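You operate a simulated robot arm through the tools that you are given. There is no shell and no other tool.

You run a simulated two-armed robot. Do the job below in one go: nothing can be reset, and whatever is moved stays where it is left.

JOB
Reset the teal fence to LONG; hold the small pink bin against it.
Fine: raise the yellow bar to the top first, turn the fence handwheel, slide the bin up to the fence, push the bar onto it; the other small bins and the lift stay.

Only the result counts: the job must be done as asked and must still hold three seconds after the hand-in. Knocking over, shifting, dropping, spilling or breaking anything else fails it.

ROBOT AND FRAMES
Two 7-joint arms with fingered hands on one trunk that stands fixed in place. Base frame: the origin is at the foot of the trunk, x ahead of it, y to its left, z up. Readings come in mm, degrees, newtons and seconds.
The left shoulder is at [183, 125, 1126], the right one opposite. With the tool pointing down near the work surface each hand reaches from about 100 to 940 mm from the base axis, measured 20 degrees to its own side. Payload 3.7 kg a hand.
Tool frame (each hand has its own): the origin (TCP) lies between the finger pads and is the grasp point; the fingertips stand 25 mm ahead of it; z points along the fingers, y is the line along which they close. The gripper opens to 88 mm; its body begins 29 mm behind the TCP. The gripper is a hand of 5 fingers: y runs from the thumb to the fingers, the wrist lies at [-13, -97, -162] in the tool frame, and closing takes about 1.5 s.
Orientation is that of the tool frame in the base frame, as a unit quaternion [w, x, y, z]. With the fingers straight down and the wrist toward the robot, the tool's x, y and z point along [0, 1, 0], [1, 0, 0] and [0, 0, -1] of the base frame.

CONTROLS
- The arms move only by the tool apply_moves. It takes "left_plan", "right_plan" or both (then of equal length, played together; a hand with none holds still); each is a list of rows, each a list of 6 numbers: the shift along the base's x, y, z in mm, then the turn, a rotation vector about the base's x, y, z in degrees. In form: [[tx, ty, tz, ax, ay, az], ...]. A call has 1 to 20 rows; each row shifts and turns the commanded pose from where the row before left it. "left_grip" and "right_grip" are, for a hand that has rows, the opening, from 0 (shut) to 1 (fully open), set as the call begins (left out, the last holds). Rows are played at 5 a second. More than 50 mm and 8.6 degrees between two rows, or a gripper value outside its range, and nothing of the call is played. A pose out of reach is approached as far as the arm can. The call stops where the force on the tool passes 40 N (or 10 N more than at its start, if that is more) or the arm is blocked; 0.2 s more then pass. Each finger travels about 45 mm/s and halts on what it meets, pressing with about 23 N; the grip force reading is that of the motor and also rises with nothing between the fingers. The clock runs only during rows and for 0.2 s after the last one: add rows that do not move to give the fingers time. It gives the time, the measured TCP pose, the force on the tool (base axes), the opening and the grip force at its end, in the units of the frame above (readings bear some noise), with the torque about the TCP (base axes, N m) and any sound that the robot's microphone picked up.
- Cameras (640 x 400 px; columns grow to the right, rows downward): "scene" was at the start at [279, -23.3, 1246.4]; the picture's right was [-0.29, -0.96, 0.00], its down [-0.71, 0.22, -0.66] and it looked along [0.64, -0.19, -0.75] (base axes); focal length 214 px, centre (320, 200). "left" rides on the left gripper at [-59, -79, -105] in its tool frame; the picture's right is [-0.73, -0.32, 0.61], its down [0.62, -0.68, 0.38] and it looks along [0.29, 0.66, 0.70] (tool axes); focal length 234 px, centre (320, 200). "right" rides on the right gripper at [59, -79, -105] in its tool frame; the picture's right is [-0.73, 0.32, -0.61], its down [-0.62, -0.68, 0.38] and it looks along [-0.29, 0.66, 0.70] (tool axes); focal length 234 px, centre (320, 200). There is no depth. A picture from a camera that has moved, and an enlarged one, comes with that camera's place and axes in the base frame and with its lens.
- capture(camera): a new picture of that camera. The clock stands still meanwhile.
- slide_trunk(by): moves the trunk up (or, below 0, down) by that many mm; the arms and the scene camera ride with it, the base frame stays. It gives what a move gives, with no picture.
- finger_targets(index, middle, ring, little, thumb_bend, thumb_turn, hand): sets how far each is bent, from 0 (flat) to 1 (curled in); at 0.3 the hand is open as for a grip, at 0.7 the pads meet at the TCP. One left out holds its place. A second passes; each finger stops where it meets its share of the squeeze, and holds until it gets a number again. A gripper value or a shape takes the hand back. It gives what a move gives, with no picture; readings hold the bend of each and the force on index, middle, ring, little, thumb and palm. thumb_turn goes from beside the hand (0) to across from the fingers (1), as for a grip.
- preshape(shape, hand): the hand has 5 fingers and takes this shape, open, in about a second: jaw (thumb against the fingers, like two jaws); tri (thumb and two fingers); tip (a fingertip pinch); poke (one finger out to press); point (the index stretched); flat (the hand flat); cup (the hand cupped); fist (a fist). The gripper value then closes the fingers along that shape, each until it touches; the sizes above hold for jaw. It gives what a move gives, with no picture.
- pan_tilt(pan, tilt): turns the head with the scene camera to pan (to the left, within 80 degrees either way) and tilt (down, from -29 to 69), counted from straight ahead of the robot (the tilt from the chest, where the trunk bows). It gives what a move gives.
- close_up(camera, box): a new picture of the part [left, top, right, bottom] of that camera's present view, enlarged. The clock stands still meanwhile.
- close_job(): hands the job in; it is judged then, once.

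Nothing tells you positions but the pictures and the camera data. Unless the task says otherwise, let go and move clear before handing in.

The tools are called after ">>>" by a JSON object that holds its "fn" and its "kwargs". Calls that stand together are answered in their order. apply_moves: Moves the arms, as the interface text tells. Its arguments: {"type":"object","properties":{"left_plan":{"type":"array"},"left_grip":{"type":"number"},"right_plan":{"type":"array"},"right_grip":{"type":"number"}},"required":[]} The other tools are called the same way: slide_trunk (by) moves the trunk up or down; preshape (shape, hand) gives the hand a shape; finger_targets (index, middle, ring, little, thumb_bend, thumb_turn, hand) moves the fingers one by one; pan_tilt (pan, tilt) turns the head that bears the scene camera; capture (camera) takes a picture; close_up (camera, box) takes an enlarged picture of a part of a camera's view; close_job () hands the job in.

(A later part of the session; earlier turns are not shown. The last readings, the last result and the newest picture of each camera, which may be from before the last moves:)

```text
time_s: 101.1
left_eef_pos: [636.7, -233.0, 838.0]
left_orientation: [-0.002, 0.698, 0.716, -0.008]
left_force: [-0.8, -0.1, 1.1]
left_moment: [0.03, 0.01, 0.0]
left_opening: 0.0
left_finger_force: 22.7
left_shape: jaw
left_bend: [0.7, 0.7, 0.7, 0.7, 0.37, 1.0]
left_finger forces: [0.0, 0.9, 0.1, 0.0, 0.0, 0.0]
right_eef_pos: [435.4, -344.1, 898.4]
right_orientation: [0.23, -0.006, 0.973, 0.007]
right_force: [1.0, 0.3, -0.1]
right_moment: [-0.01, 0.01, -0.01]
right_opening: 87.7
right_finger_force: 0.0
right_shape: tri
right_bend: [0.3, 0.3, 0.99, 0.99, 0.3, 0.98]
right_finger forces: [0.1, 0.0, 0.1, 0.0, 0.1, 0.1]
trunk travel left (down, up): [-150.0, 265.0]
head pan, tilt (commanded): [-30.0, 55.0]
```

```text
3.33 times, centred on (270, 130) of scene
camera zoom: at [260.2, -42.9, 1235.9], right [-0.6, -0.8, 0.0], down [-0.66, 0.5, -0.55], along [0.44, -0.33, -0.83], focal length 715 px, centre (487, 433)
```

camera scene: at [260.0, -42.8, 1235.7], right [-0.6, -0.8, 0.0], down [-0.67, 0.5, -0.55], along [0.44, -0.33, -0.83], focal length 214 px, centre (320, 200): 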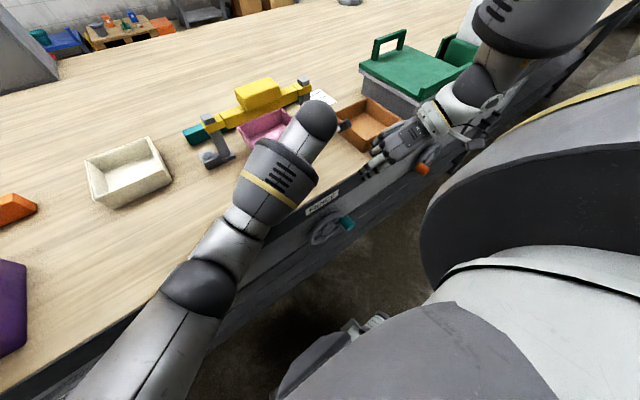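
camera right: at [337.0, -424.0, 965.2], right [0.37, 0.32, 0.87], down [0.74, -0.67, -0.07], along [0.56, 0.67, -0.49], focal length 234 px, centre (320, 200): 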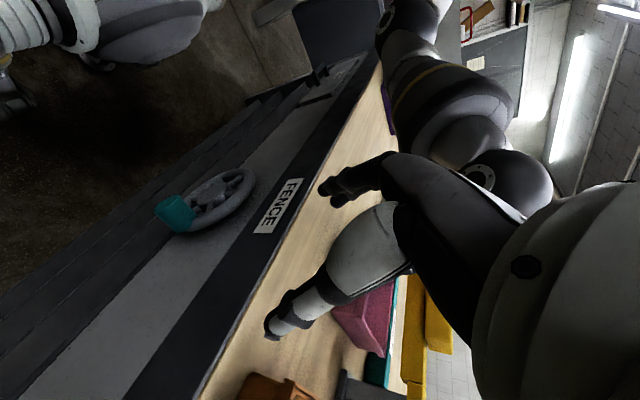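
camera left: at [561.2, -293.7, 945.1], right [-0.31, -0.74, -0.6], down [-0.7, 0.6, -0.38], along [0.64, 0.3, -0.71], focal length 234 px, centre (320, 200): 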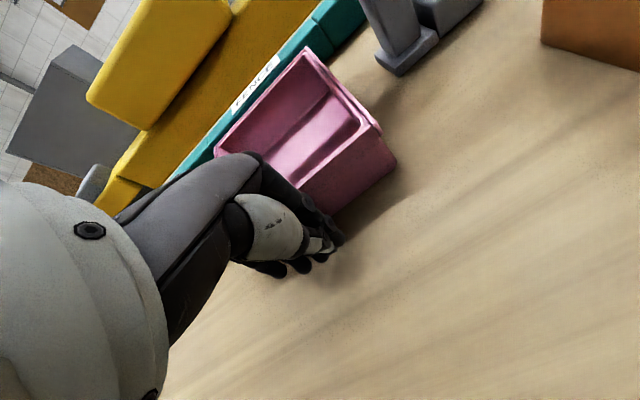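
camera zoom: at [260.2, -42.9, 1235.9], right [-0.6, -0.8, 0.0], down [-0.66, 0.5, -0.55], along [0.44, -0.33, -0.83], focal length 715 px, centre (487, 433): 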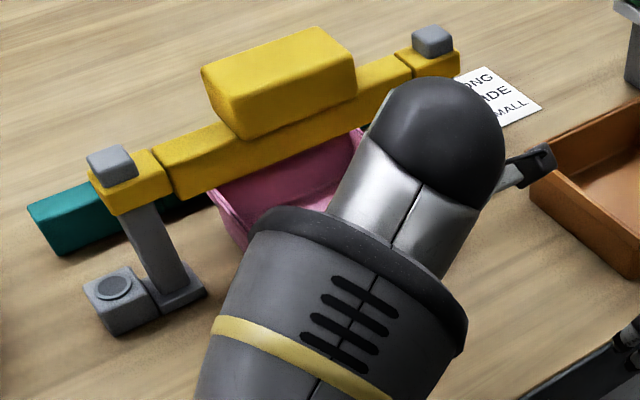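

Contact is just beginning. I'll push on in steps of 5 mm.

>>> {"fn": "apply_moves", "kwargs": {"left_plan": [[5, 0, 0, 0, 0, 0], [5, 0, 0, 0, 0, 0], [5, 0, 0, 0, 0, 0], [5, 0, 0, 0, 0, 0], [0, 0, 0, 0, 0, 0]]}}

>>> {"fn": "capture", "kwargs": {"camera": "left"}}

```text
time_s: 102.3
left_eef_pos: [656.4, -231.0, 839.0]
left_orientation: [-0.003, 0.699, 0.716, -0.008]
left_force: [-0.8, -0.4, -0.2]
left_moment: [0.02, 0.0, 0.0]
left_opening: 0.0
left_finger_force: 23.3
left_shape: jaw
left_bend: [0.7, 0.7, 0.7, 0.7, 0.37, 1.0]
left_finger forces: [0.1, 0.8, 0.0, 0.0, 0.0, 0.0]
right_eef_pos: [434.4, -342.6, 899.8]
right_orientation: [0.23, -0.005, 0.973, 0.007]
right_force: [-0.4, 0.2, 0.9]
right_moment: [0.0, 0.02, -0.02]
right_opening: 87.8
right_finger_force: 0.1
right_shape: tri
right_bend: [0.3, 0.3, 0.99, 0.99, 0.3, 0.98]
right_finger forces: [0.1, 0.0, 0.1, 0.0, 0.0, 0.1]
trunk travel left (down, up): [-150.0, 265.0]
head pan, tilt (commanded): [-30.0, 55.0]
```

```text
taken
camera left: at [581.0, -292.8, 944.8], right [-0.31, -0.74, -0.6], down [-0.7, 0.6, -0.38], along [0.64, 0.3, -0.71], focal length 234 px, centre (320, 200)
```

left: 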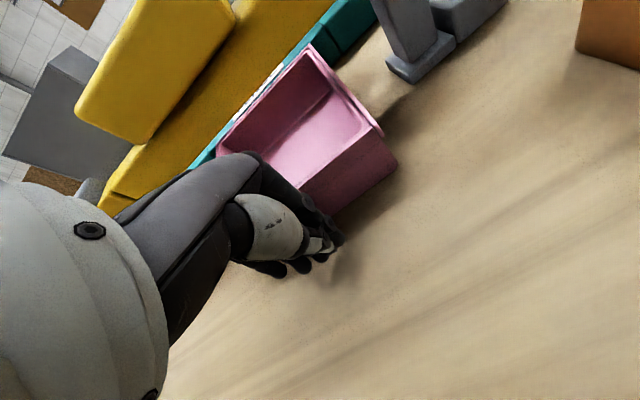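

The bin is sliding with the hand at under 1 N. I'll continue another 30 mm.

>>> {"fn": "apply_moves", "kwargs": {"left_plan": [[5, 0, 0, 0, 0, 0], [5, 0, 0, 0, 0, 0], [5, 0, 0, 0, 0, 0], [5, 0, 0, 0, 0, 0], [5, 0, 0, 0, 0, 0], [0, 0, 0, 0, 0, 0]]}}

>>> {"fn": "capture", "kwargs": {"camera": "left"}}

>>> {"fn": "close_up", "kwargs": {"camera": "scene", "box": [180, 70, 360, 190]}}

```text
time_s: 103.7
left_eef_pos: [682.4, -232.3, 838.6]
left_orientation: [-0.003, 0.698, 0.716, -0.008]
left_force: [-1.5, 0.0, -0.5]
left_moment: [0.0, -0.03, 0.04]
left_opening: 0.0
left_finger_force: 22.8
left_shape: jaw
left_bend: [0.7, 0.7, 0.7, 0.7, 0.37, 1.0]
left_finger forces: [0.1, 1.0, 0.1, 0.0, 0.0, 0.0]
right_eef_pos: [435.2, -342.1, 898.3]
right_orientation: [0.23, -0.006, 0.973, 0.006]
right_force: [-0.4, 0.8, -1.0]
right_moment: [-0.02, 0.03, 0.0]
right_opening: 87.7
right_finger_force: 0.0
right_shape: tri
right_bend: [0.3, 0.3, 0.99, 0.99, 0.3, 0.98]
right_finger forces: [0.0, 0.0, 0.0, 0.0, 0.0, 0.0]
trunk travel left (down, up): [-150.0, 265.0]
head pan, tilt (commanded): [-30.0, 55.0]
```

```text
taken
camera left: at [606.3, -293.3, 945.7], right [-0.31, -0.74, -0.6], down [-0.7, 0.6, -0.38], along [0.64, 0.3, -0.71], focal length 234 px, centre (320, 200)
```

left: 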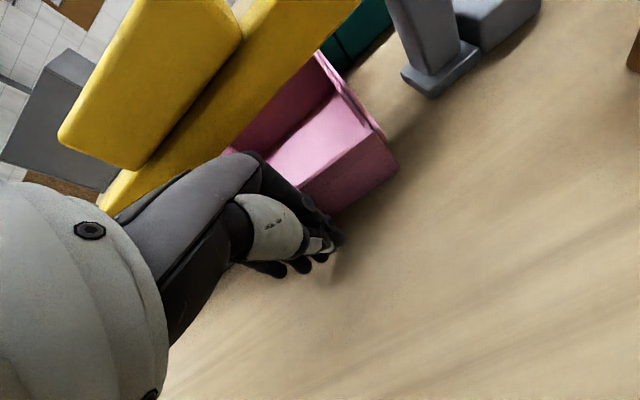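

```text
3.33 times, centred on (270, 130) of scene
camera zoom: at [260.5, -43.1, 1236.3], right [-0.6, -0.8, 0.0], down [-0.66, 0.5, -0.56], along [0.45, -0.34, -0.83], focal length 715 px, centre (487, 433)
```

zoom: 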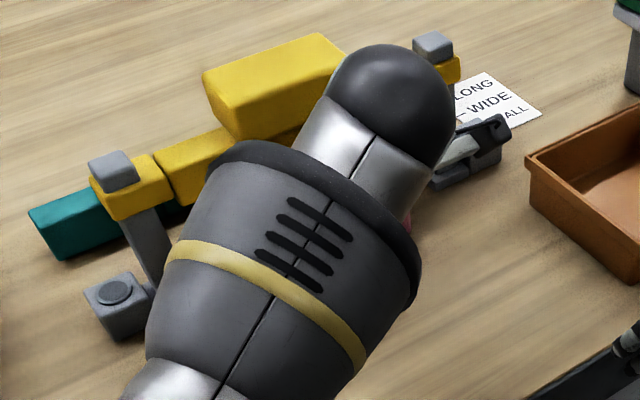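

The bin has moved about 45 mm. Before the last stretch I'll check the clearance between the left hand's knuckles and the raised bar.

>>> {"fn": "capture", "kwargs": {"camera": "right"}}

>>> {"fn": "close_up", "kwargs": {"camera": "left", "box": [60, 0, 420, 280]}}

```text
taken
camera right: at [337.0, -424.0, 965.2], right [0.37, 0.32, 0.87], down [0.74, -0.67, -0.07], along [0.56, 0.67, -0.49], focal length 234 px, centre (320, 200)
```

right: 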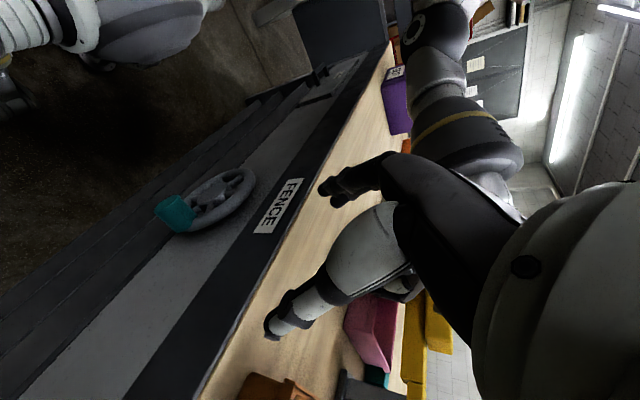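

```text
1.43 times, centred on (240, 140) of left
camera zoom: at [606.3, -293.3, 945.7], right [-0.31, -0.74, -0.6], down [-0.7, 0.6, -0.38], along [0.64, 0.3, -0.71], focal length 334 px, centre (434, 286)
```

zoom: 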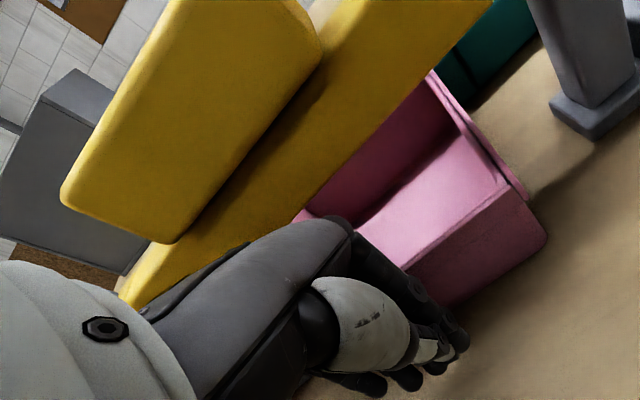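

The fingers pass below the raised bar, so there is room. I'll continue in small steps, watching for the bin meeting the fence.

>>> {"fn": "apply_moves", "kwargs": {"left_plan": [[3, 0, 0, 0, 0, 0], [3, 0, 0, 0, 0, 0], [2, 0, 0, 0, 0, 0], [0, 0, 0, 0, 0, 0]]}}

>>> {"fn": "capture", "kwargs": {"camera": "left"}}

```text
time_s: 104.7
left_eef_pos: [688.6, -232.4, 840.1]
left_orientation: [-0.001, 0.699, 0.715, -0.009]
left_force: [-7.0, -2.3, 0.5]
left_moment: [0.04, -0.1, 0.01]
left_opening: 0.0
left_finger_force: 23.3
left_shape: jaw
left_bend: [0.7, 0.7, 0.7, 0.7, 0.37, 1.0]
left_finger forces: [0.0, 6.8, 0.0, 0.1, 0.0, 0.1]
right_eef_pos: [435.0, -342.9, 899.0]
right_orientation: [0.23, -0.006, 0.973, 0.007]
right_force: [0.6, 1.2, 0.2]
right_moment: [-0.02, -0.02, -0.01]
right_opening: 87.8
right_finger_force: 0.0
right_shape: tri
right_bend: [0.3, 0.3, 0.99, 0.99, 0.3, 0.98]
right_finger forces: [0.0, 0.0, 0.0, 0.1, 0.0, 0.0]
trunk travel left (down, up): [-150.0, 265.0]
head pan, tilt (commanded): [-30.0, 55.0]
```

```text
taken
camera left: at [612.9, -294.1, 946.4], right [-0.31, -0.74, -0.6], down [-0.7, 0.6, -0.38], along [0.64, 0.3, -0.71], focal length 234 px, centre (320, 200)
```

left: 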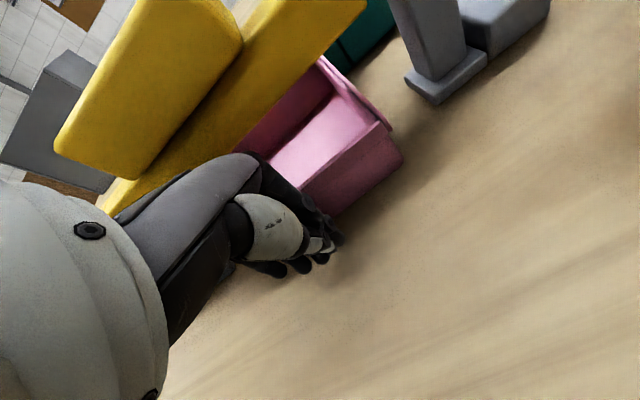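

Force has risen to 7 N: the bin has met the fence. I'll add 1 mm to seat it squarely, then back off and look.

>>> {"fn": "apply_moves", "kwargs": {"left_plan": [[1, 0, 0, 0, 0, 0], [0, 0, 0, 0, 0, 0], [0, 0, 0, 0, 0, 0]]}}

>>> {"fn": "apply_moves", "kwargs": {"left_plan": [[-3, 0, 0, 0, 0, 0], [-10, 0, 0, 0, 0, 0], [-20, 0, 0, 0, 0, 0], [-20, 0, 10, 0, 0, 0], [-10, 0, 30, 0, 0, 0], [0, 0, 40, 0, 0, 0], [0, 0, 40, 0, 0, 0], [0, 10, 40, 0, 0, 0], [0, 30, 20, 0, 0, 0], [0, 40, 20, 0, 0, 0]]}}

>>> {"fn": "capture", "kwargs": {"camera": "scene"}}

>>> {"fn": "capture", "kwargs": {"camera": "left"}}

```text
time_s: 105.5
left_eef_pos: [690.1, -233.4, 840.6]
left_orientation: [-0.003, 0.699, 0.715, -0.009]
left_force: [-9.2, -3.9, 1.0]
left_moment: [0.01, -0.17, 0.0]
left_opening: 0.0
left_finger_force: 22.8
left_shape: jaw
left_bend: [0.7, 0.7, 0.7, 0.7, 0.37, 1.0]
left_finger forces: [0.0, 9.1, 0.1, 0.0, 0.0, 0.0]
right_eef_pos: [434.7, -342.1, 899.1]
right_orientation: [0.231, -0.005, 0.973, 0.008]
right_force: [-0.9, -0.1, -0.1]
right_moment: [0.02, -0.01, -0.01]
right_opening: 87.7
right_finger_force: 0.1
right_shape: tri
right_bend: [0.3, 0.3, 0.99, 0.99, 0.3, 0.98]
right_finger forces: [0.0, 0.0, 0.1, 0.0, 0.0, 0.0]
trunk travel left (down, up): [-150.0, 265.0]
head pan, tilt (commanded): [-30.0, 55.0]
```

```text
time_s: 107.7
left_eef_pos: [628.0, -151.6, 1040.5]
left_orientation: [-0.003, 0.698, 0.716, -0.008]
left_force: [-0.6, -0.3, 0.9]
left_moment: [-0.01, 0.01, -0.03]
left_opening: 0.1
left_finger_force: 23.0
left_shape: jaw
left_bend: [0.7, 0.7, 0.7, 0.7, 0.38, 1.0]
left_finger forces: [0.0, 0.0, 0.0, 0.1, 0.1, 0.1]
right_eef_pos: [436.1, -343.4, 900.3]
right_orientation: [0.231, -0.006, 0.973, 0.007]
right_force: [-0.2, 0.0, 0.7]
right_moment: [0.04, 0.03, 0.0]
right_opening: 87.6
right_finger_force: 0.0
right_shape: tri
right_bend: [0.3, 0.3, 0.99, 0.99, 0.3, 0.98]
right_finger forces: [0.0, 0.1, 0.0, 0.0, 0.0, 0.1]
trunk travel left (down, up): [-150.0, 265.0]
head pan, tilt (commanded): [-30.0, 55.0]
```

```text
taken
camera scene: at [260.1, -43.3, 1237.0], right [-0.6, -0.8, 0.0], down [-0.66, 0.5, -0.56], along [0.45, -0.34, -0.83], focal length 214 px, centre (320, 200)
```

scene: 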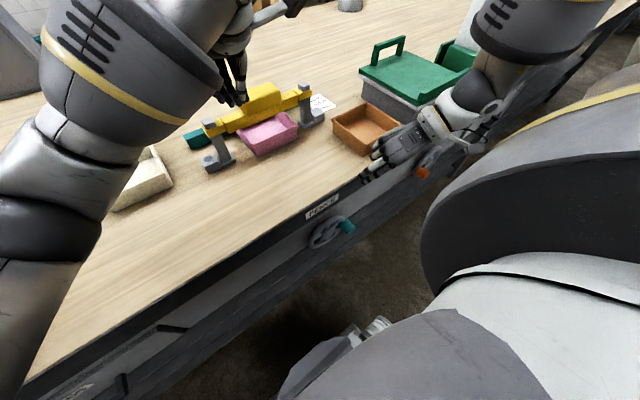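

```text
taken
camera left: at [553.4, -212.7, 1147.6], right [-0.31, -0.74, -0.6], down [-0.7, 0.6, -0.38], along [0.64, 0.3, -0.71], focal length 234 px, centre (320, 200)
```

left: 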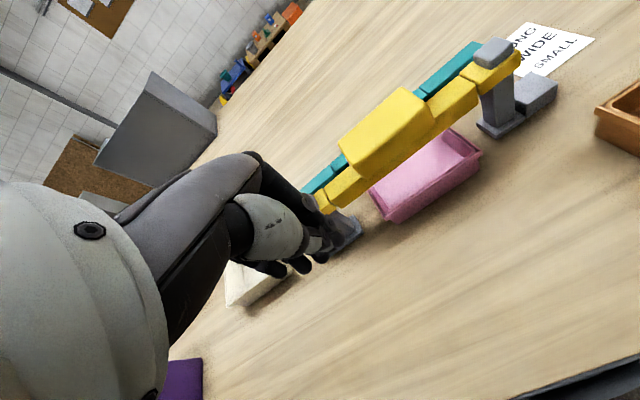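

The bin now sits deep under the bar. I'll view the gap between bin and fence from the higher left-camera viewpoint.

>>> {"fn": "apply_moves", "kwargs": {"left_plan": [[10, -26, 10, 0, 0, 0], [12, -26, 10, 0, 0, 0], [12, -26, 10, 0, 0, 0], [12, -27, 10, 0, 0, 0], [0, 0, 0, 0, 0, 0]]}}

>>> {"fn": "capture", "kwargs": {"camera": "left"}}

>>> {"fn": "close_up", "kwargs": {"camera": "left", "box": [340, 90, 500, 220]}}

>>> {"fn": "close_up", "kwargs": {"camera": "scene", "box": [180, 70, 360, 190]}}

```text
time_s: 108.9
left_eef_pos: [674.9, -256.1, 1077.5]
left_orientation: [-0.002, 0.698, 0.716, -0.01]
left_force: [0.2, 0.1, -0.2]
left_moment: [-0.01, 0.03, -0.03]
left_opening: 0.0
left_finger_force: 23.2
left_shape: jaw
left_bend: [0.7, 0.7, 0.7, 0.7, 0.38, 1.0]
left_finger forces: [0.1, 0.0, 0.0, 0.0, 0.0, 0.0]
right_eef_pos: [435.9, -341.2, 897.7]
right_orientation: [0.23, -0.006, 0.973, 0.006]
right_force: [0.9, 0.2, -0.1]
right_moment: [-0.02, 0.0, 0.03]
right_opening: 87.9
right_finger_force: 0.0
right_shape: tri
right_bend: [0.3, 0.3, 0.99, 0.99, 0.3, 0.98]
right_finger forces: [0.0, 0.0, 0.0, 0.0, 0.0, 0.0]
trunk travel left (down, up): [-150.0, 265.0]
head pan, tilt (commanded): [-30.0, 55.0]
```

```text
taken
camera left: at [600.8, -317.2, 1184.2], right [-0.31, -0.74, -0.59], down [-0.7, 0.6, -0.38], along [0.64, 0.3, -0.71], focal length 234 px, centre (320, 200)
```

left: 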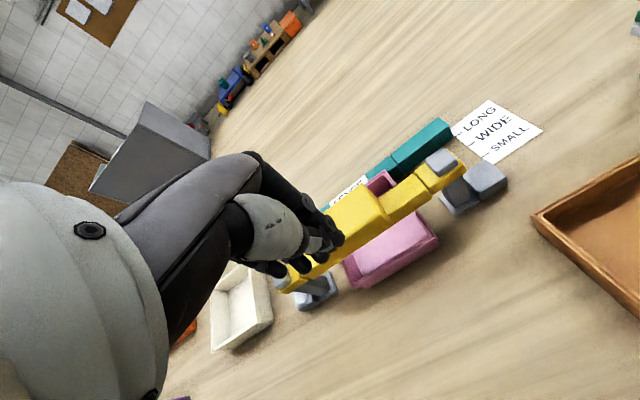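

```text
3.08 times, centred on (420, 155) of left
camera zoom: at [600.8, -317.2, 1184.2], right [-0.31, -0.74, -0.59], down [-0.7, 0.6, -0.38], along [0.64, 0.3, -0.71], focal length 720 px, centre (12, 338)
```

zoom: 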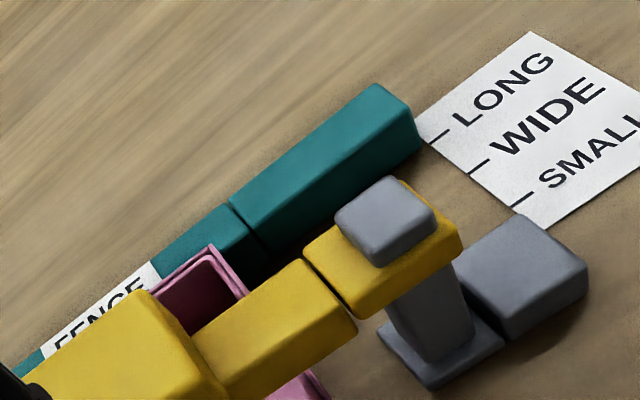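

```text
3.33 times, centred on (270, 130) of scene
camera zoom: at [262.2, -43.3, 1236.5], right [-0.6, -0.8, 0.0], down [-0.66, 0.5, -0.56], along [0.45, -0.34, -0.83], focal length 715 px, centre (487, 433)
```

zoom: 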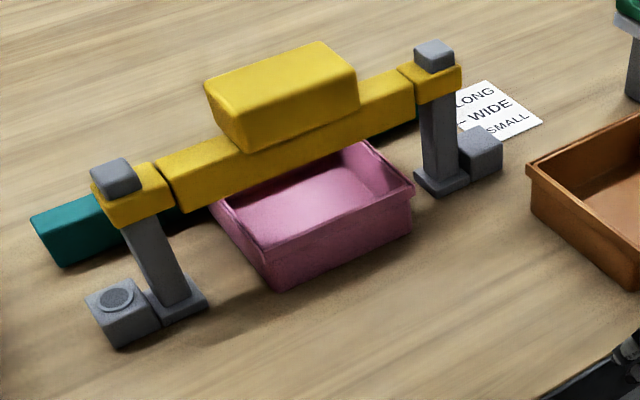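

The bin's back rim touches the fence. Let me confirm the fence hasn't moved off the tick and look closely at the contact.

>>> {"fn": "close_up", "kwargs": {"camera": "left", "box": [440, 110, 480, 145]}}

>>> {"fn": "close_up", "kwargs": {"camera": "left", "box": [345, 155, 425, 215]}}

```text
11.43 times, centred on (460, 128) of left
camera zoom: at [600.8, -317.2, 1184.2], right [-0.31, -0.74, -0.59], down [-0.7, 0.6, -0.38], along [0.64, 0.3, -0.71], focal length 2676 px, centre (-1280, 1029)
```

zoom: 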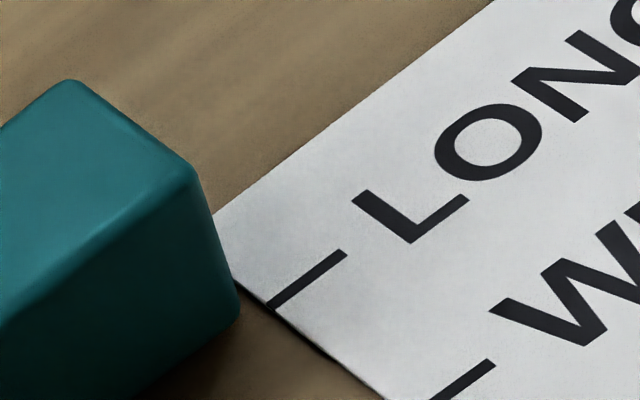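

```text
6.67 times, centred on (385, 185) of left
camera zoom: at [600.8, -317.2, 1184.2], right [-0.31, -0.74, -0.59], down [-0.7, 0.6, -0.38], along [0.64, 0.3, -0.71], focal length 1561 px, centre (-113, 300)
```

zoom: 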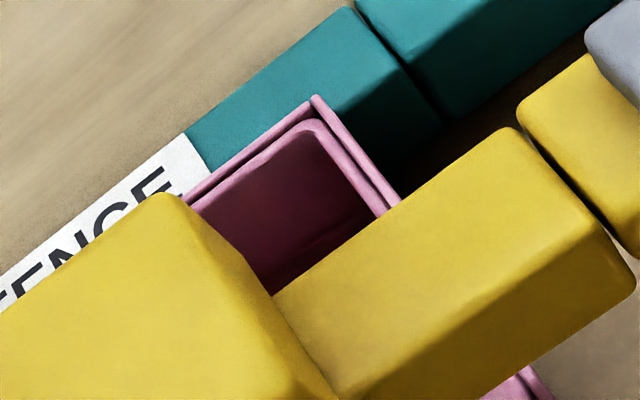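

The bin's rim lies flush along the fence's front face and the fence is still on LONG. Now for the bar: I'll open the left hand and see whether it can reach above the yellow block to grip and lower it.

>>> {"fn": "apply_moves", "kwargs": {"left_plan": [[15, 10, 0, 0, 0, 0], [23, 6, 0, 0, 0, 0], [23, 5, 0, 0, 0, 0], [23, 5, 0, 0, 0, 0], [0, 0, 0, 0, 0, 0], [0, 0, 0, 0, 0, 0], [0, 0, 0, 0, 0, 0]], "left_grip": 1.0}}

>>> {"fn": "capture", "kwargs": {"camera": "left"}}

>>> {"fn": "capture", "kwargs": {"camera": "scene"}}

```text
time_s: 110.5
left_eef_pos: [724.4, -233.8, 1078.5]
left_orientation: [-0.002, 0.698, 0.716, -0.009]
left_force: [1.0, -0.1, -0.4]
left_moment: [0.03, -0.03, -0.02]
left_opening: 87.9
left_finger_force: 0.0
left_shape: jaw
left_bend: [0.3, 0.3, 0.3, 0.3, 0.3, 0.98]
left_finger forces: [0.0, 0.0, 0.1, 0.1, 0.0, 0.0]
left hand out of reach, approached as far as the arm can: row 3, 4
right_eef_pos: [435.1, -342.7, 898.6]
right_orientation: [0.23, -0.005, 0.973, 0.007]
right_force: [0.8, -0.9, 0.2]
right_moment: [-0.01, -0.01, 0.0]
right_opening: 87.7
right_finger_force: 0.1
right_shape: tri
right_bend: [0.3, 0.3, 0.99, 0.99, 0.3, 0.98]
right_finger forces: [0.0, 0.0, 0.0, 0.0, 0.1, 0.0]
trunk travel left (down, up): [-150.0, 265.0]
head pan, tilt (commanded): [-30.0, 55.0]
```

```text
taken
camera left: at [648.5, -296.6, 1184.4], right [-0.31, -0.74, -0.6], down [-0.7, 0.6, -0.38], along [0.64, 0.3, -0.71], focal length 234 px, centre (320, 200)
```

left: 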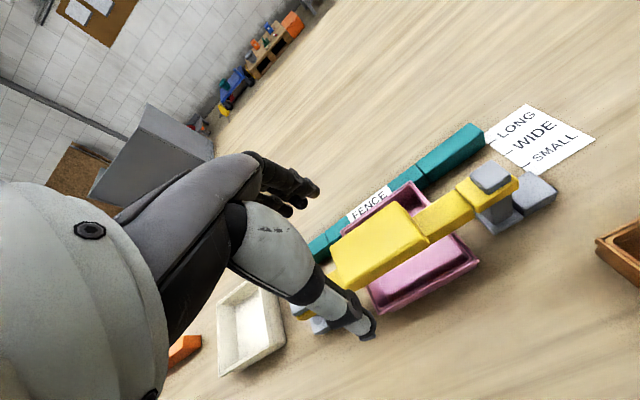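

```text
taken
camera scene: at [261.1, -43.5, 1237.1], right [-0.6, -0.8, 0.0], down [-0.66, 0.5, -0.57], along [0.45, -0.34, -0.82], focal length 214 px, centre (320, 200)
```

scene: 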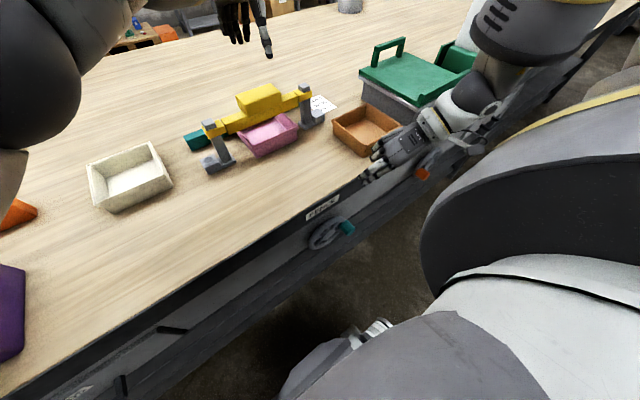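

The view confirms the bin flush against the fence. I'll go lower, where the left arm should reach further forward.

>>> {"fn": "apply_moves", "kwargs": {"left_plan": [[5, 1, -17, 0, 0, 0], [10, 1, -17, 0, 0, 0], [10, 1, -17, 0, 0, 0], [10, 1, -15, 0, 0, 0], [0, 0, 0, 0, 0, 0]]}}

>>> {"fn": "capture", "kwargs": {"camera": "left"}}

```text
time_s: 111.7
left_eef_pos: [754.4, -221.0, 1026.9]
left_orientation: [-0.002, 0.698, 0.716, -0.009]
left_force: [-0.3, 0.3, -0.2]
left_moment: [-0.01, 0.0, -0.04]
left_opening: 87.5
left_finger_force: 0.1
left_shape: jaw
left_bend: [0.3, 0.3, 0.3, 0.3, 0.3, 0.98]
left_finger forces: [0.0, 0.2, 0.0, 0.0, 0.0, 0.0]
left hand out of reach, approached as far as the arm can: row 2, 4
right_eef_pos: [435.8, -340.7, 899.4]
right_orientation: [0.23, -0.006, 0.973, 0.007]
right_force: [0.4, 0.0, 0.5]
right_moment: [0.04, 0.0, 0.0]
right_opening: 87.8
right_finger_force: 0.0
right_shape: tri
right_bend: [0.3, 0.3, 0.99, 0.99, 0.3, 0.98]
right_finger forces: [0.0, 0.0, 0.0, 0.1, 0.0, 0.0]
trunk travel left (down, up): [-150.0, 265.0]
head pan, tilt (commanded): [-30.0, 55.0]
```

```text
taken
camera left: at [678.3, -283.1, 1134.1], right [-0.31, -0.74, -0.6], down [-0.7, 0.6, -0.38], along [0.64, 0.3, -0.71], focal length 234 px, centre (320, 200)
```

left: 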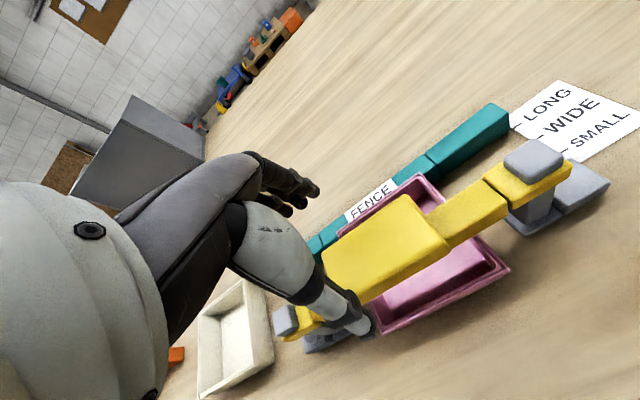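

Nearly over the block now. I'll continue down with the hand open, straddling the block.

>>> {"fn": "apply_moves", "kwargs": {"left_plan": [[1, -2, -15, 0, 0, 0], [2, -2, -15, 0, 0, 0], [1, -2, -10, 0, 0, 0], [0, -2, -8, 0, 0, 0], [0, 0, 0, 0, 0, 0]]}}

>>> {"fn": "capture", "kwargs": {"camera": "left"}}

>>> {"fn": "close_up", "kwargs": {"camera": "scene", "box": [180, 40, 360, 190]}}

```text
time_s: 112.9
left_eef_pos: [755.3, -222.7, 988.4]
left_orientation: [-0.003, 0.698, 0.716, -0.009]
left_force: [0.4, -0.1, 0.1]
left_moment: [0.02, 0.02, -0.03]
left_opening: 87.6
left_finger_force: 0.0
left_shape: jaw
left_bend: [0.3, 0.3, 0.3, 0.3, 0.3, 0.98]
left_finger forces: [0.0, 0.0, 0.0, 0.0, 0.0, 0.0]
left hand out of reach, approached as far as the arm can: row 2
right_eef_pos: [435.7, -343.3, 898.4]
right_orientation: [0.23, -0.006, 0.973, 0.006]
right_force: [0.6, -0.3, -0.2]
right_moment: [-0.01, -0.05, 0.02]
right_opening: 87.6
right_finger_force: 0.2
right_shape: tri
right_bend: [0.3, 0.3, 0.99, 0.99, 0.3, 0.98]
right_finger forces: [0.1, 0.0, 0.0, 0.0, 0.0, 0.1]
trunk travel left (down, up): [-150.0, 265.0]
head pan, tilt (commanded): [-30.0, 55.0]
```

```text
taken
camera left: at [680.8, -283.9, 1094.6], right [-0.31, -0.74, -0.6], down [-0.7, 0.6, -0.38], along [0.64, 0.3, -0.71], focal length 234 px, centre (320, 200)
```

left: 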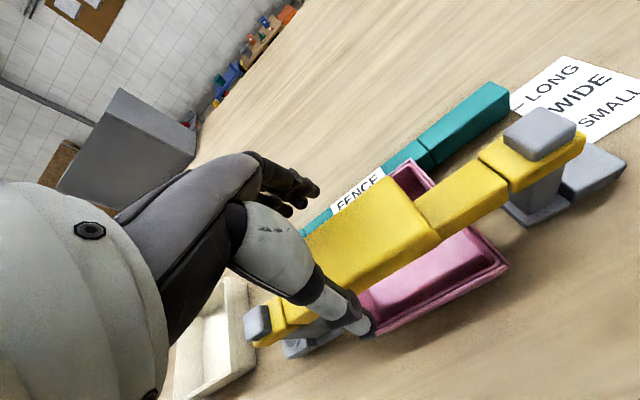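

```text
2.67 times, centred on (270, 115) of scene
camera zoom: at [261.2, -43.5, 1237.3], right [-0.6, -0.8, 0.0], down [-0.66, 0.5, -0.57], along [0.45, -0.34, -0.82], focal length 572 px, centre (453, 427)
```

zoom: 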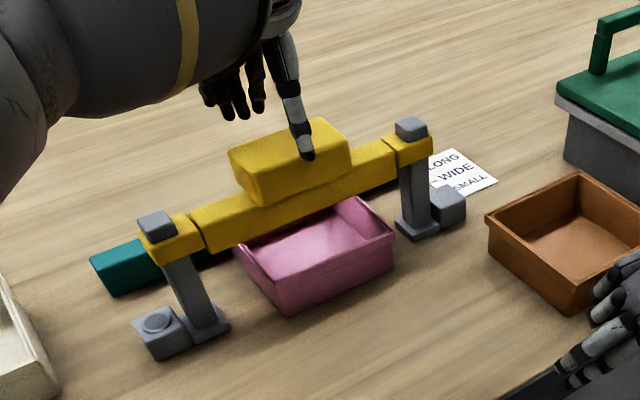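

The thumb and fingers straddle the block. Continuing down to grip height (z≈952).

>>> {"fn": "apply_moves", "kwargs": {"left_plan": [[2, -3, -9, 0, 0, 0], [1, -3, -9, 0, 0, 0], [0, 0, -9, 0, 0, 0], [0, 0, -9, 0, 0, 0], [0, 0, 0, 0, 0, 0]]}}

>>> {"fn": "capture", "kwargs": {"camera": "left"}}

>>> {"fn": "close_up", "kwargs": {"camera": "scene", "box": [180, 40, 360, 190]}}

```text
time_s: 114.1
left_eef_pos: [755.8, -223.5, 970.0]
left_orientation: [-0.003, 0.698, 0.716, -0.009]
left_force: [-0.2, -0.3, -0.1]
left_moment: [0.0, -0.03, -0.02]
left_opening: 87.5
left_finger_force: 0.0
left_shape: jaw
left_bend: [0.3, 0.3, 0.3, 0.3, 0.3, 0.98]
left_finger forces: [0.0, 0.1, 0.0, 0.1, 0.1, 0.0]
left hand out of reach, approached as far as the arm can: row 1, 2
right_eef_pos: [435.1, -342.6, 899.2]
right_orientation: [0.231, -0.006, 0.973, 0.006]
right_force: [0.6, -0.7, -0.4]
right_moment: [0.01, -0.03, -0.02]
right_opening: 87.9
right_finger_force: 0.1
right_shape: tri
right_bend: [0.3, 0.3, 0.99, 0.99, 0.3, 0.98]
right_finger forces: [0.0, 0.0, 0.1, 0.0, 0.1, 0.0]
trunk travel left (down, up): [-150.0, 265.0]
head pan, tilt (commanded): [-30.0, 55.0]
```

```text
taken
camera left: at [680.4, -284.3, 1076.3], right [-0.31, -0.74, -0.6], down [-0.7, 0.6, -0.38], along [0.64, 0.3, -0.71], focal length 234 px, centre (320, 200)
```

left: 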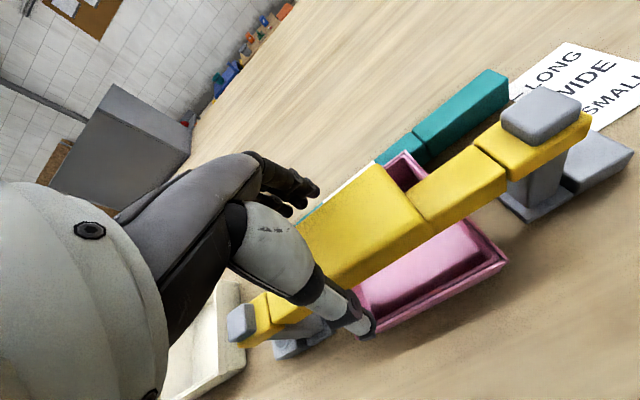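

```text
2.67 times, centred on (270, 115) of scene
camera zoom: at [261.2, -43.6, 1237.4], right [-0.6, -0.8, 0.0], down [-0.66, 0.5, -0.57], along [0.46, -0.34, -0.82], focal length 572 px, centre (453, 427)
```

zoom: 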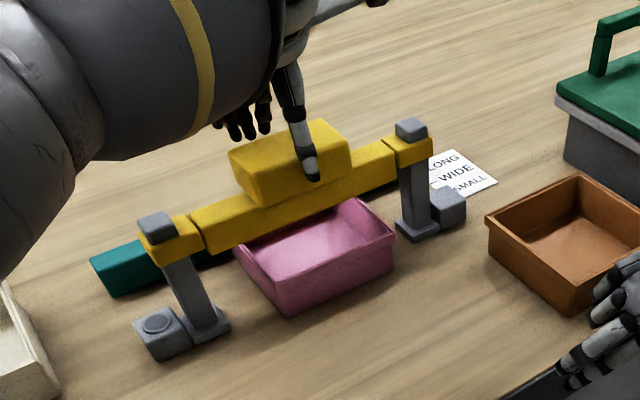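

>>> {"fn": "apply_moves", "kwargs": {"left_plan": [[0, 0, -9, 0, 0, 0], [0, 0, -8, 0, 0, 0], [0, 0, 0, 0, 0, 0]]}}

>>> {"fn": "capture", "kwargs": {"camera": "left"}}

```text
time_s: 114.9
left_eef_pos: [756.8, -223.2, 952.5]
left_orientation: [-0.002, 0.698, 0.716, -0.009]
left_force: [-0.8, 0.2, 0.0]
left_moment: [-0.03, 0.0, -0.03]
left_opening: 87.6
left_finger_force: 0.0
left_shape: jaw
left_bend: [0.3, 0.3, 0.3, 0.3, 0.3, 0.98]
left_finger forces: [0.0, 0.0, 0.1, 0.0, 0.0, 0.0]
right_eef_pos: [435.5, -342.3, 899.7]
right_orientation: [0.229, -0.006, 0.973, 0.006]
right_force: [0.8, -0.1, 0.8]
right_moment: [-0.03, 0.0, 0.01]
right_opening: 87.8
right_finger_force: 0.2
right_shape: tri
right_bend: [0.3, 0.3, 0.99, 0.99, 0.3, 0.98]
right_finger forces: [0.1, 0.0, 0.0, 0.0, 0.0, 0.0]
trunk travel left (down, up): [-150.0, 265.0]
head pan, tilt (commanded): [-30.0, 55.0]
```

```text
taken
camera left: at [681.3, -283.7, 1059.5], right [-0.31, -0.74, -0.6], down [-0.7, 0.6, -0.38], along [0.64, 0.3, -0.71], focal length 234 px, centre (320, 200)
```

left: 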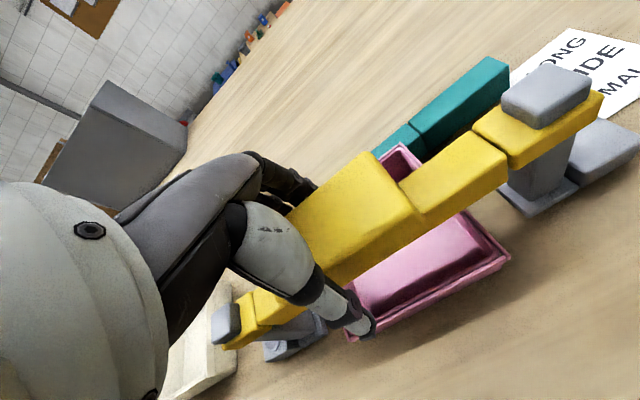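

At grip height with no contact. Closing on the block.

>>> {"fn": "apply_moves", "kwargs": {"left_plan": [[0, 0, 0, 0, 0, 0], [0, 0, 0, 0, 0, 0], [0, 0, 0, 0, 0, 0], [0, 0, 0, 0, 0, 0], [0, 0, 0, 0, 0, 0], [0, 0, 0, 0, 0, 0], [0, 0, 0, 0, 0, 0], [0, 0, 0, 0, 0, 0]], "left_grip": 0.0}}

>>> {"fn": "close_up", "kwargs": {"camera": "scene", "box": [180, 40, 360, 190]}}

```text
time_s: 116.7
left_eef_pos: [756.9, -222.7, 953.3]
left_orientation: [-0.003, 0.698, 0.716, -0.009]
left_force: [-0.5, 1.1, -2.4]
left_moment: [-0.04, 0.02, -0.11]
left_opening: 48.7
left_finger_force: 23.3
left_shape: jaw
left_bend: [0.28, 0.37, 0.34, 0.34, 0.72, 1.0]
left_finger forces: [11.0, 5.8, 2.6, 1.4, 20.8, 0.1]
right_eef_pos: [435.4, -341.6, 898.8]
right_orientation: [0.23, -0.005, 0.973, 0.006]
right_force: [0.7, 0.2, 0.0]
right_moment: [-0.02, -0.01, 0.0]
right_opening: 87.7
right_finger_force: 0.0
right_shape: tri
right_bend: [0.3, 0.3, 0.99, 0.99, 0.3, 0.98]
right_finger forces: [0.1, 0.0, 0.1, 0.0, 0.1, 0.0]
trunk travel left (down, up): [-150.0, 265.0]
head pan, tilt (commanded): [-30.0, 55.0]
```

```text
2.67 times, centred on (270, 115) of scene
camera zoom: at [261.7, -43.7, 1237.4], right [-0.6, -0.8, 0.0], down [-0.65, 0.49, -0.57], along [0.46, -0.34, -0.82], focal length 572 px, centre (453, 427)
```

zoom: 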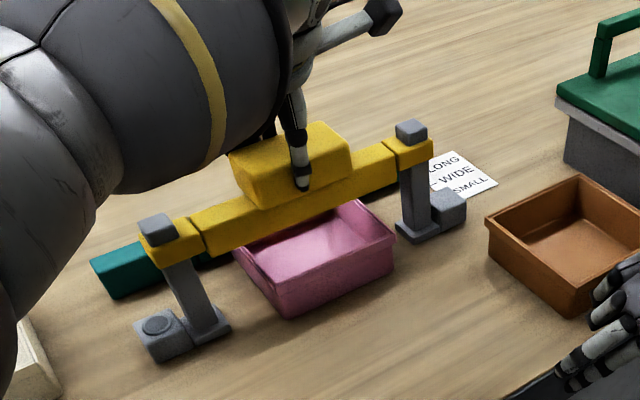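

Gripped firmly. I'll lower the bar slowly toward the bin rim.

>>> {"fn": "apply_moves", "kwargs": {"left_plan": [[0, 0, -5, 0, 0, 0], [0, 0, -5, 0, 0, 0], [0, 0, -5, 0, 0, 0], [0, 0, -5, 0, 0, 0], [0, 0, -5, 0, 0, 0], [0, 0, -5, 0, 0, 0], [0, 0, 0, 0, 0, 0]]}}

>>> {"fn": "close_up", "kwargs": {"camera": "scene", "box": [180, 40, 360, 190]}}

```text
time_s: 118.3
left_eef_pos: [756.3, -222.3, 923.3]
left_orientation: [-0.002, 0.698, 0.716, -0.009]
left_force: [6.4, -0.9, 1.7]
left_moment: [0.02, -0.16, -0.17]
left_opening: 48.4
left_finger_force: 23.2
left_shape: jaw
left_bend: [0.27, 0.37, 0.33, 0.34, 0.73, 1.0]
left_finger forces: [13.6, 7.5, 3.5, 1.9, 20.1, 0.0]
right_eef_pos: [434.8, -342.6, 898.3]
right_orientation: [0.23, -0.006, 0.973, 0.007]
right_force: [-0.7, 0.0, -0.6]
right_moment: [-0.01, -0.01, 0.0]
right_opening: 87.7
right_finger_force: 0.0
right_shape: tri
right_bend: [0.3, 0.3, 0.99, 0.99, 0.3, 0.98]
right_finger forces: [0.0, 0.1, 0.0, 0.0, 0.1, 0.0]
trunk travel left (down, up): [-150.0, 265.0]
head pan, tilt (commanded): [-30.0, 55.0]
```

```text
2.67 times, centred on (270, 115) of scene
camera zoom: at [262.2, -43.7, 1237.4], right [-0.6, -0.8, 0.0], down [-0.65, 0.49, -0.57], along [0.46, -0.35, -0.82], focal length 572 px, centre (453, 427)
```

zoom: 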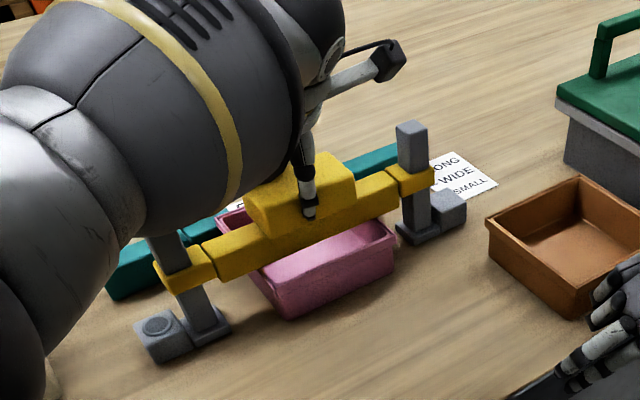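

Bar lowered 30 mm. The last few millimetres in small steps until it presses on the rim.

>>> {"fn": "apply_moves", "kwargs": {"left_plan": [[0, 0, -2, 0, 0, 0], [0, 0, -2, 0, 0, 0], [0, 0, -2, 0, 0, 0], [0, 0, 0, 0, 0, 0]]}}

>>> {"fn": "close_up", "kwargs": {"camera": "scene", "box": [180, 40, 360, 190]}}

```text
time_s: 119.3
left_eef_pos: [756.3, -223.0, 917.1]
left_orientation: [-0.002, 0.698, 0.716, -0.01]
left_force: [4.6, -0.6, 2.1]
left_moment: [0.03, -0.13, -0.17]
left_opening: 48.5
left_finger_force: 23.6
left_shape: jaw
left_bend: [0.27, 0.37, 0.33, 0.33, 0.73, 1.0]
left_finger forces: [13.3, 7.3, 3.1, 1.7, 20.7, 0.0]
right_eef_pos: [434.8, -342.3, 899.3]
right_orientation: [0.231, -0.006, 0.973, 0.006]
right_force: [0.5, -0.2, 0.7]
right_moment: [0.01, 0.0, 0.03]
right_opening: 87.8
right_finger_force: 0.1
right_shape: tri
right_bend: [0.3, 0.3, 0.99, 0.99, 0.3, 0.98]
right_finger forces: [0.1, 0.0, 0.0, 0.0, 0.0, 0.0]
trunk travel left (down, up): [-150.0, 265.0]
head pan, tilt (commanded): [-30.0, 55.0]
```

```text
2.67 times, centred on (270, 115) of scene
camera zoom: at [261.8, -43.7, 1237.6], right [-0.6, -0.8, 0.0], down [-0.65, 0.49, -0.57], along [0.46, -0.35, -0.82], focal length 572 px, centre (453, 427)
```

zoom: 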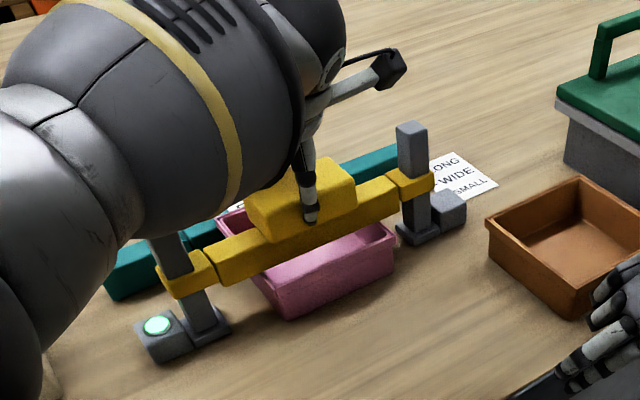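

The lamp is lit again: the bar has reached the bin. I'll press another 2–3 mm to make sure it's firmly seated.

>>> {"fn": "apply_moves", "kwargs": {"left_plan": [[0, 0, -1.5, 0, 0, 0], [0, 0, -1.5, 0, 0, 0], [0, 0, 0, 0, 0, 0]]}}

>>> {"fn": "close_up", "kwargs": {"camera": "scene", "box": [180, 40, 360, 190]}}

```text
time_s: 120.1
left_eef_pos: [755.4, -223.5, 916.4]
left_orientation: [0.0, 0.699, 0.716, -0.008]
left_force: [6.1, -1.3, 11.7]
left_moment: [0.04, -0.26, -0.19]
left_opening: 49.0
left_finger_force: 22.6
left_shape: jaw
left_bend: [0.27, 0.36, 0.33, 0.33, 0.73, 1.0]
left_finger forces: [13.9, 7.9, 3.6, 2.1, 20.3, 0.1]
right_eef_pos: [434.7, -341.4, 899.0]
right_orientation: [0.231, -0.006, 0.973, 0.006]
right_force: [-0.5, 0.0, 0.1]
right_moment: [0.0, 0.0, 0.0]
right_opening: 87.7
right_finger_force: 0.0
right_shape: tri
right_bend: [0.3, 0.3, 0.99, 0.99, 0.3, 0.98]
right_finger forces: [0.0, 0.0, 0.0, 0.0, 0.0, 0.1]
trunk travel left (down, up): [-150.0, 265.0]
head pan, tilt (commanded): [-30.0, 55.0]
```

```text
2.67 times, centred on (270, 115) of scene
camera zoom: at [260.9, -43.4, 1238.0], right [-0.6, -0.8, 0.0], down [-0.65, 0.49, -0.57], along [0.46, -0.34, -0.82], focal length 572 px, centre (453, 427)
```

zoom: 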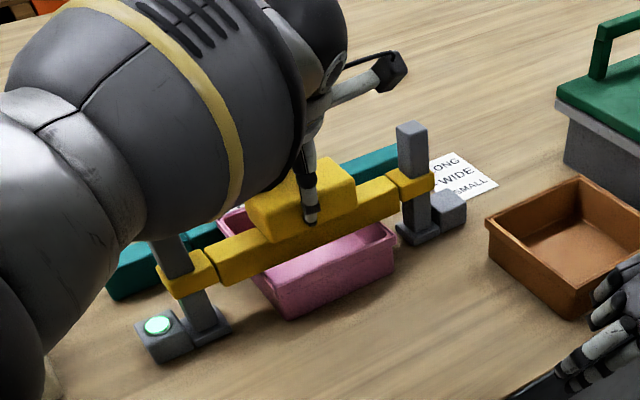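

The bar presses on the rim with about 12 N and the lamp is lit. Now I'll open the hand and rise straight up.

>>> {"fn": "apply_moves", "kwargs": {"left_plan": [[0, 0, 0, 0, 0, 0], [0, 0, 0, 0, 0, 0], [0, 0, 0, 0, 0, 0], [0, 0, 0, 0, 0, 0], [0, 0, 0, 0, 0, 0], [0, 0, 0, 0, 0, 0], [0, 0, 0, 0, 0, 0]], "left_grip": 1.0}}

>>> {"fn": "capture", "kwargs": {"camera": "left"}}

>>> {"fn": "close_up", "kwargs": {"camera": "scene", "box": [180, 40, 360, 190]}}

```text
time_s: 121.7
left_eef_pos: [754.7, -222.2, 914.6]
left_orientation: [-0.002, 0.698, 0.716, -0.009]
left_force: [0.0, 0.3, 0.7]
left_moment: [-0.02, 0.0, 0.0]
left_opening: 87.7
left_finger_force: 0.1
left_shape: jaw
left_bend: [0.3, 0.3, 0.3, 0.3, 0.3, 0.98]
left_finger forces: [0.0, 0.1, 0.0, 0.0, 0.0, 0.0]
right_eef_pos: [434.8, -343.3, 899.6]
right_orientation: [0.23, -0.005, 0.973, 0.007]
right_force: [-0.4, 0.1, 0.0]
right_moment: [0.01, 0.01, -0.03]
right_opening: 87.8
right_finger_force: 0.1
right_shape: tri
right_bend: [0.3, 0.3, 0.99, 0.99, 0.3, 0.98]
right_finger forces: [0.0, 0.0, 0.1, 0.0, 0.1, 0.1]
trunk travel left (down, up): [-150.0, 265.0]
head pan, tilt (commanded): [-30.0, 55.0]
```

```text
taken
camera left: at [679.5, -283.7, 1021.2], right [-0.31, -0.74, -0.59], down [-0.7, 0.6, -0.38], along [0.64, 0.3, -0.71], focal length 234 px, centre (320, 200)
```

left: 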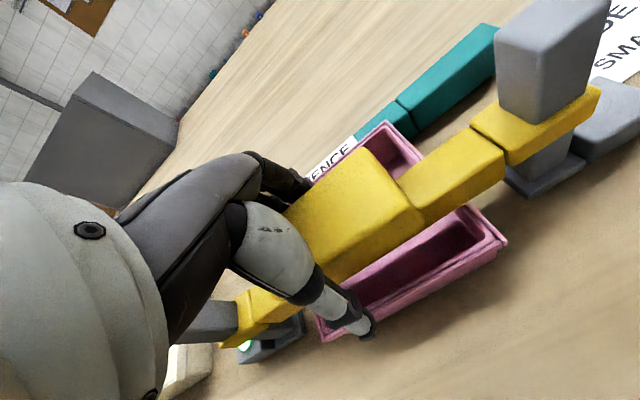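

```text
2.67 times, centred on (270, 115) of scene
camera zoom: at [261.6, -43.8, 1237.8], right [-0.6, -0.8, 0.0], down [-0.65, 0.49, -0.57], along [0.46, -0.35, -0.82], focal length 572 px, centre (453, 427)
```

zoom: 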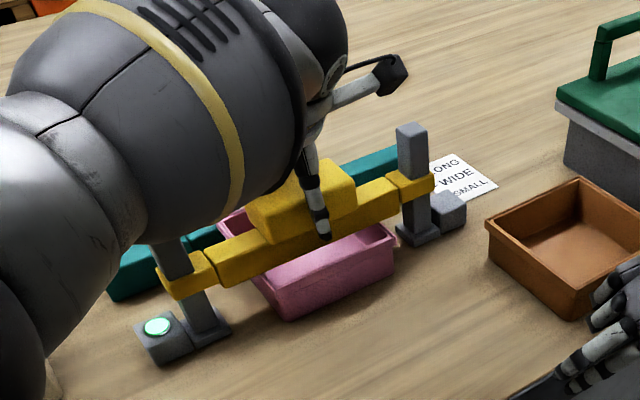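

The lamp stays lit after release. I'll rise straight up and then withdraw the left hand.

>>> {"fn": "apply_moves", "kwargs": {"left_plan": [[0, 0, 15, 0, 0, 0], [0, 0, 25, 0, 0, 0], [0, 0, 30, 0, 0, 0], [0, 0, 35, 0, 0, 0], [0, 0, 35, 0, 0, 0], [-20, 0, 20, 0, 0, 0], [0, 0, 0, 0, 0, 0]]}}

>>> {"fn": "capture", "kwargs": {"camera": "left"}}

>>> {"fn": "close_up", "kwargs": {"camera": "left", "box": [300, 80, 560, 360]}}

>>> {"fn": "capture", "kwargs": {"camera": "scene"}}

```text
time_s: 123.3
left_eef_pos: [742.3, -210.3, 1079.2]
left_orientation: [-0.003, 0.698, 0.716, -0.009]
left_force: [0.2, -0.4, 0.5]
left_moment: [-0.02, 0.0, -0.03]
left_opening: 88.1
left_finger_force: 0.0
left_shape: jaw
left_bend: [0.3, 0.3, 0.3, 0.3, 0.3, 0.98]
left_finger forces: [0.1, 0.0, 0.0, 0.1, 0.0, 0.0]
left hand out of reach, approached as far as the arm can: row 5
right_eef_pos: [435.1, -342.7, 898.3]
right_orientation: [0.23, -0.005, 0.973, 0.007]
right_force: [0.3, -0.6, 0.4]
right_moment: [-0.04, 0.01, 0.01]
right_opening: 87.9
right_finger_force: 0.0
right_shape: tri
right_bend: [0.3, 0.3, 0.99, 0.99, 0.3, 0.98]
right_finger forces: [0.0, 0.1, 0.0, 0.0, 0.0, 0.0]
trunk travel left (down, up): [-150.0, 265.0]
head pan, tilt (commanded): [-30.0, 55.0]
```

```text
taken
camera left: at [667.6, -271.2, 1186.0], right [-0.31, -0.74, -0.59], down [-0.7, 0.6, -0.38], along [0.64, 0.3, -0.71], focal length 234 px, centre (320, 200)
```

left: 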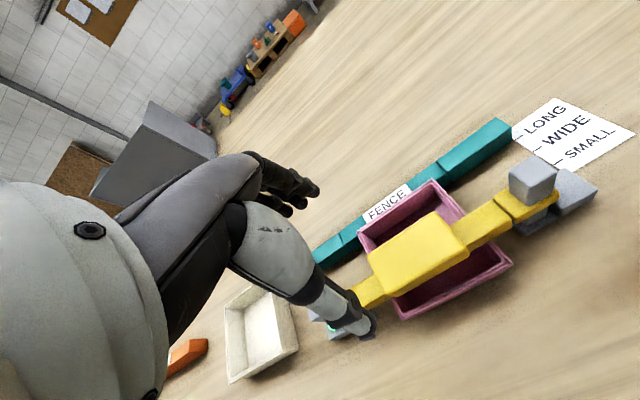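

```text
1.43 times, centred on (430, 220) of left
camera zoom: at [667.6, -271.2, 1186.0], right [-0.31, -0.74, -0.59], down [-0.7, 0.6, -0.38], along [0.64, 0.3, -0.71], focal length 334 px, centre (163, 171)
```

zoom: 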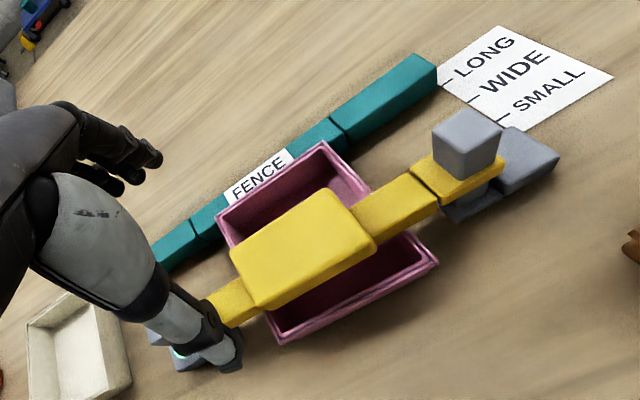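

```text
taken
camera scene: at [261.9, -43.9, 1237.7], right [-0.6, -0.8, 0.0], down [-0.65, 0.49, -0.58], along [0.46, -0.35, -0.82], focal length 214 px, centre (320, 200)
```

scene: 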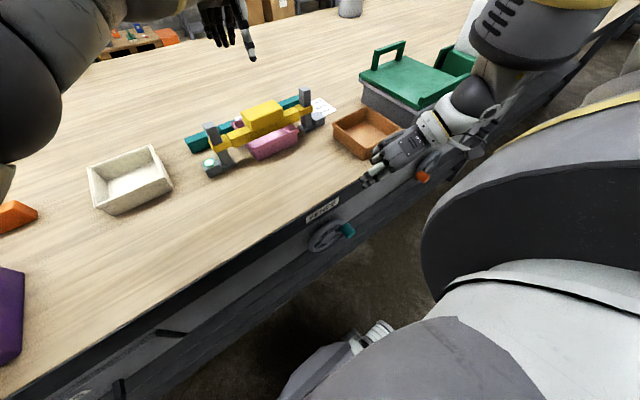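

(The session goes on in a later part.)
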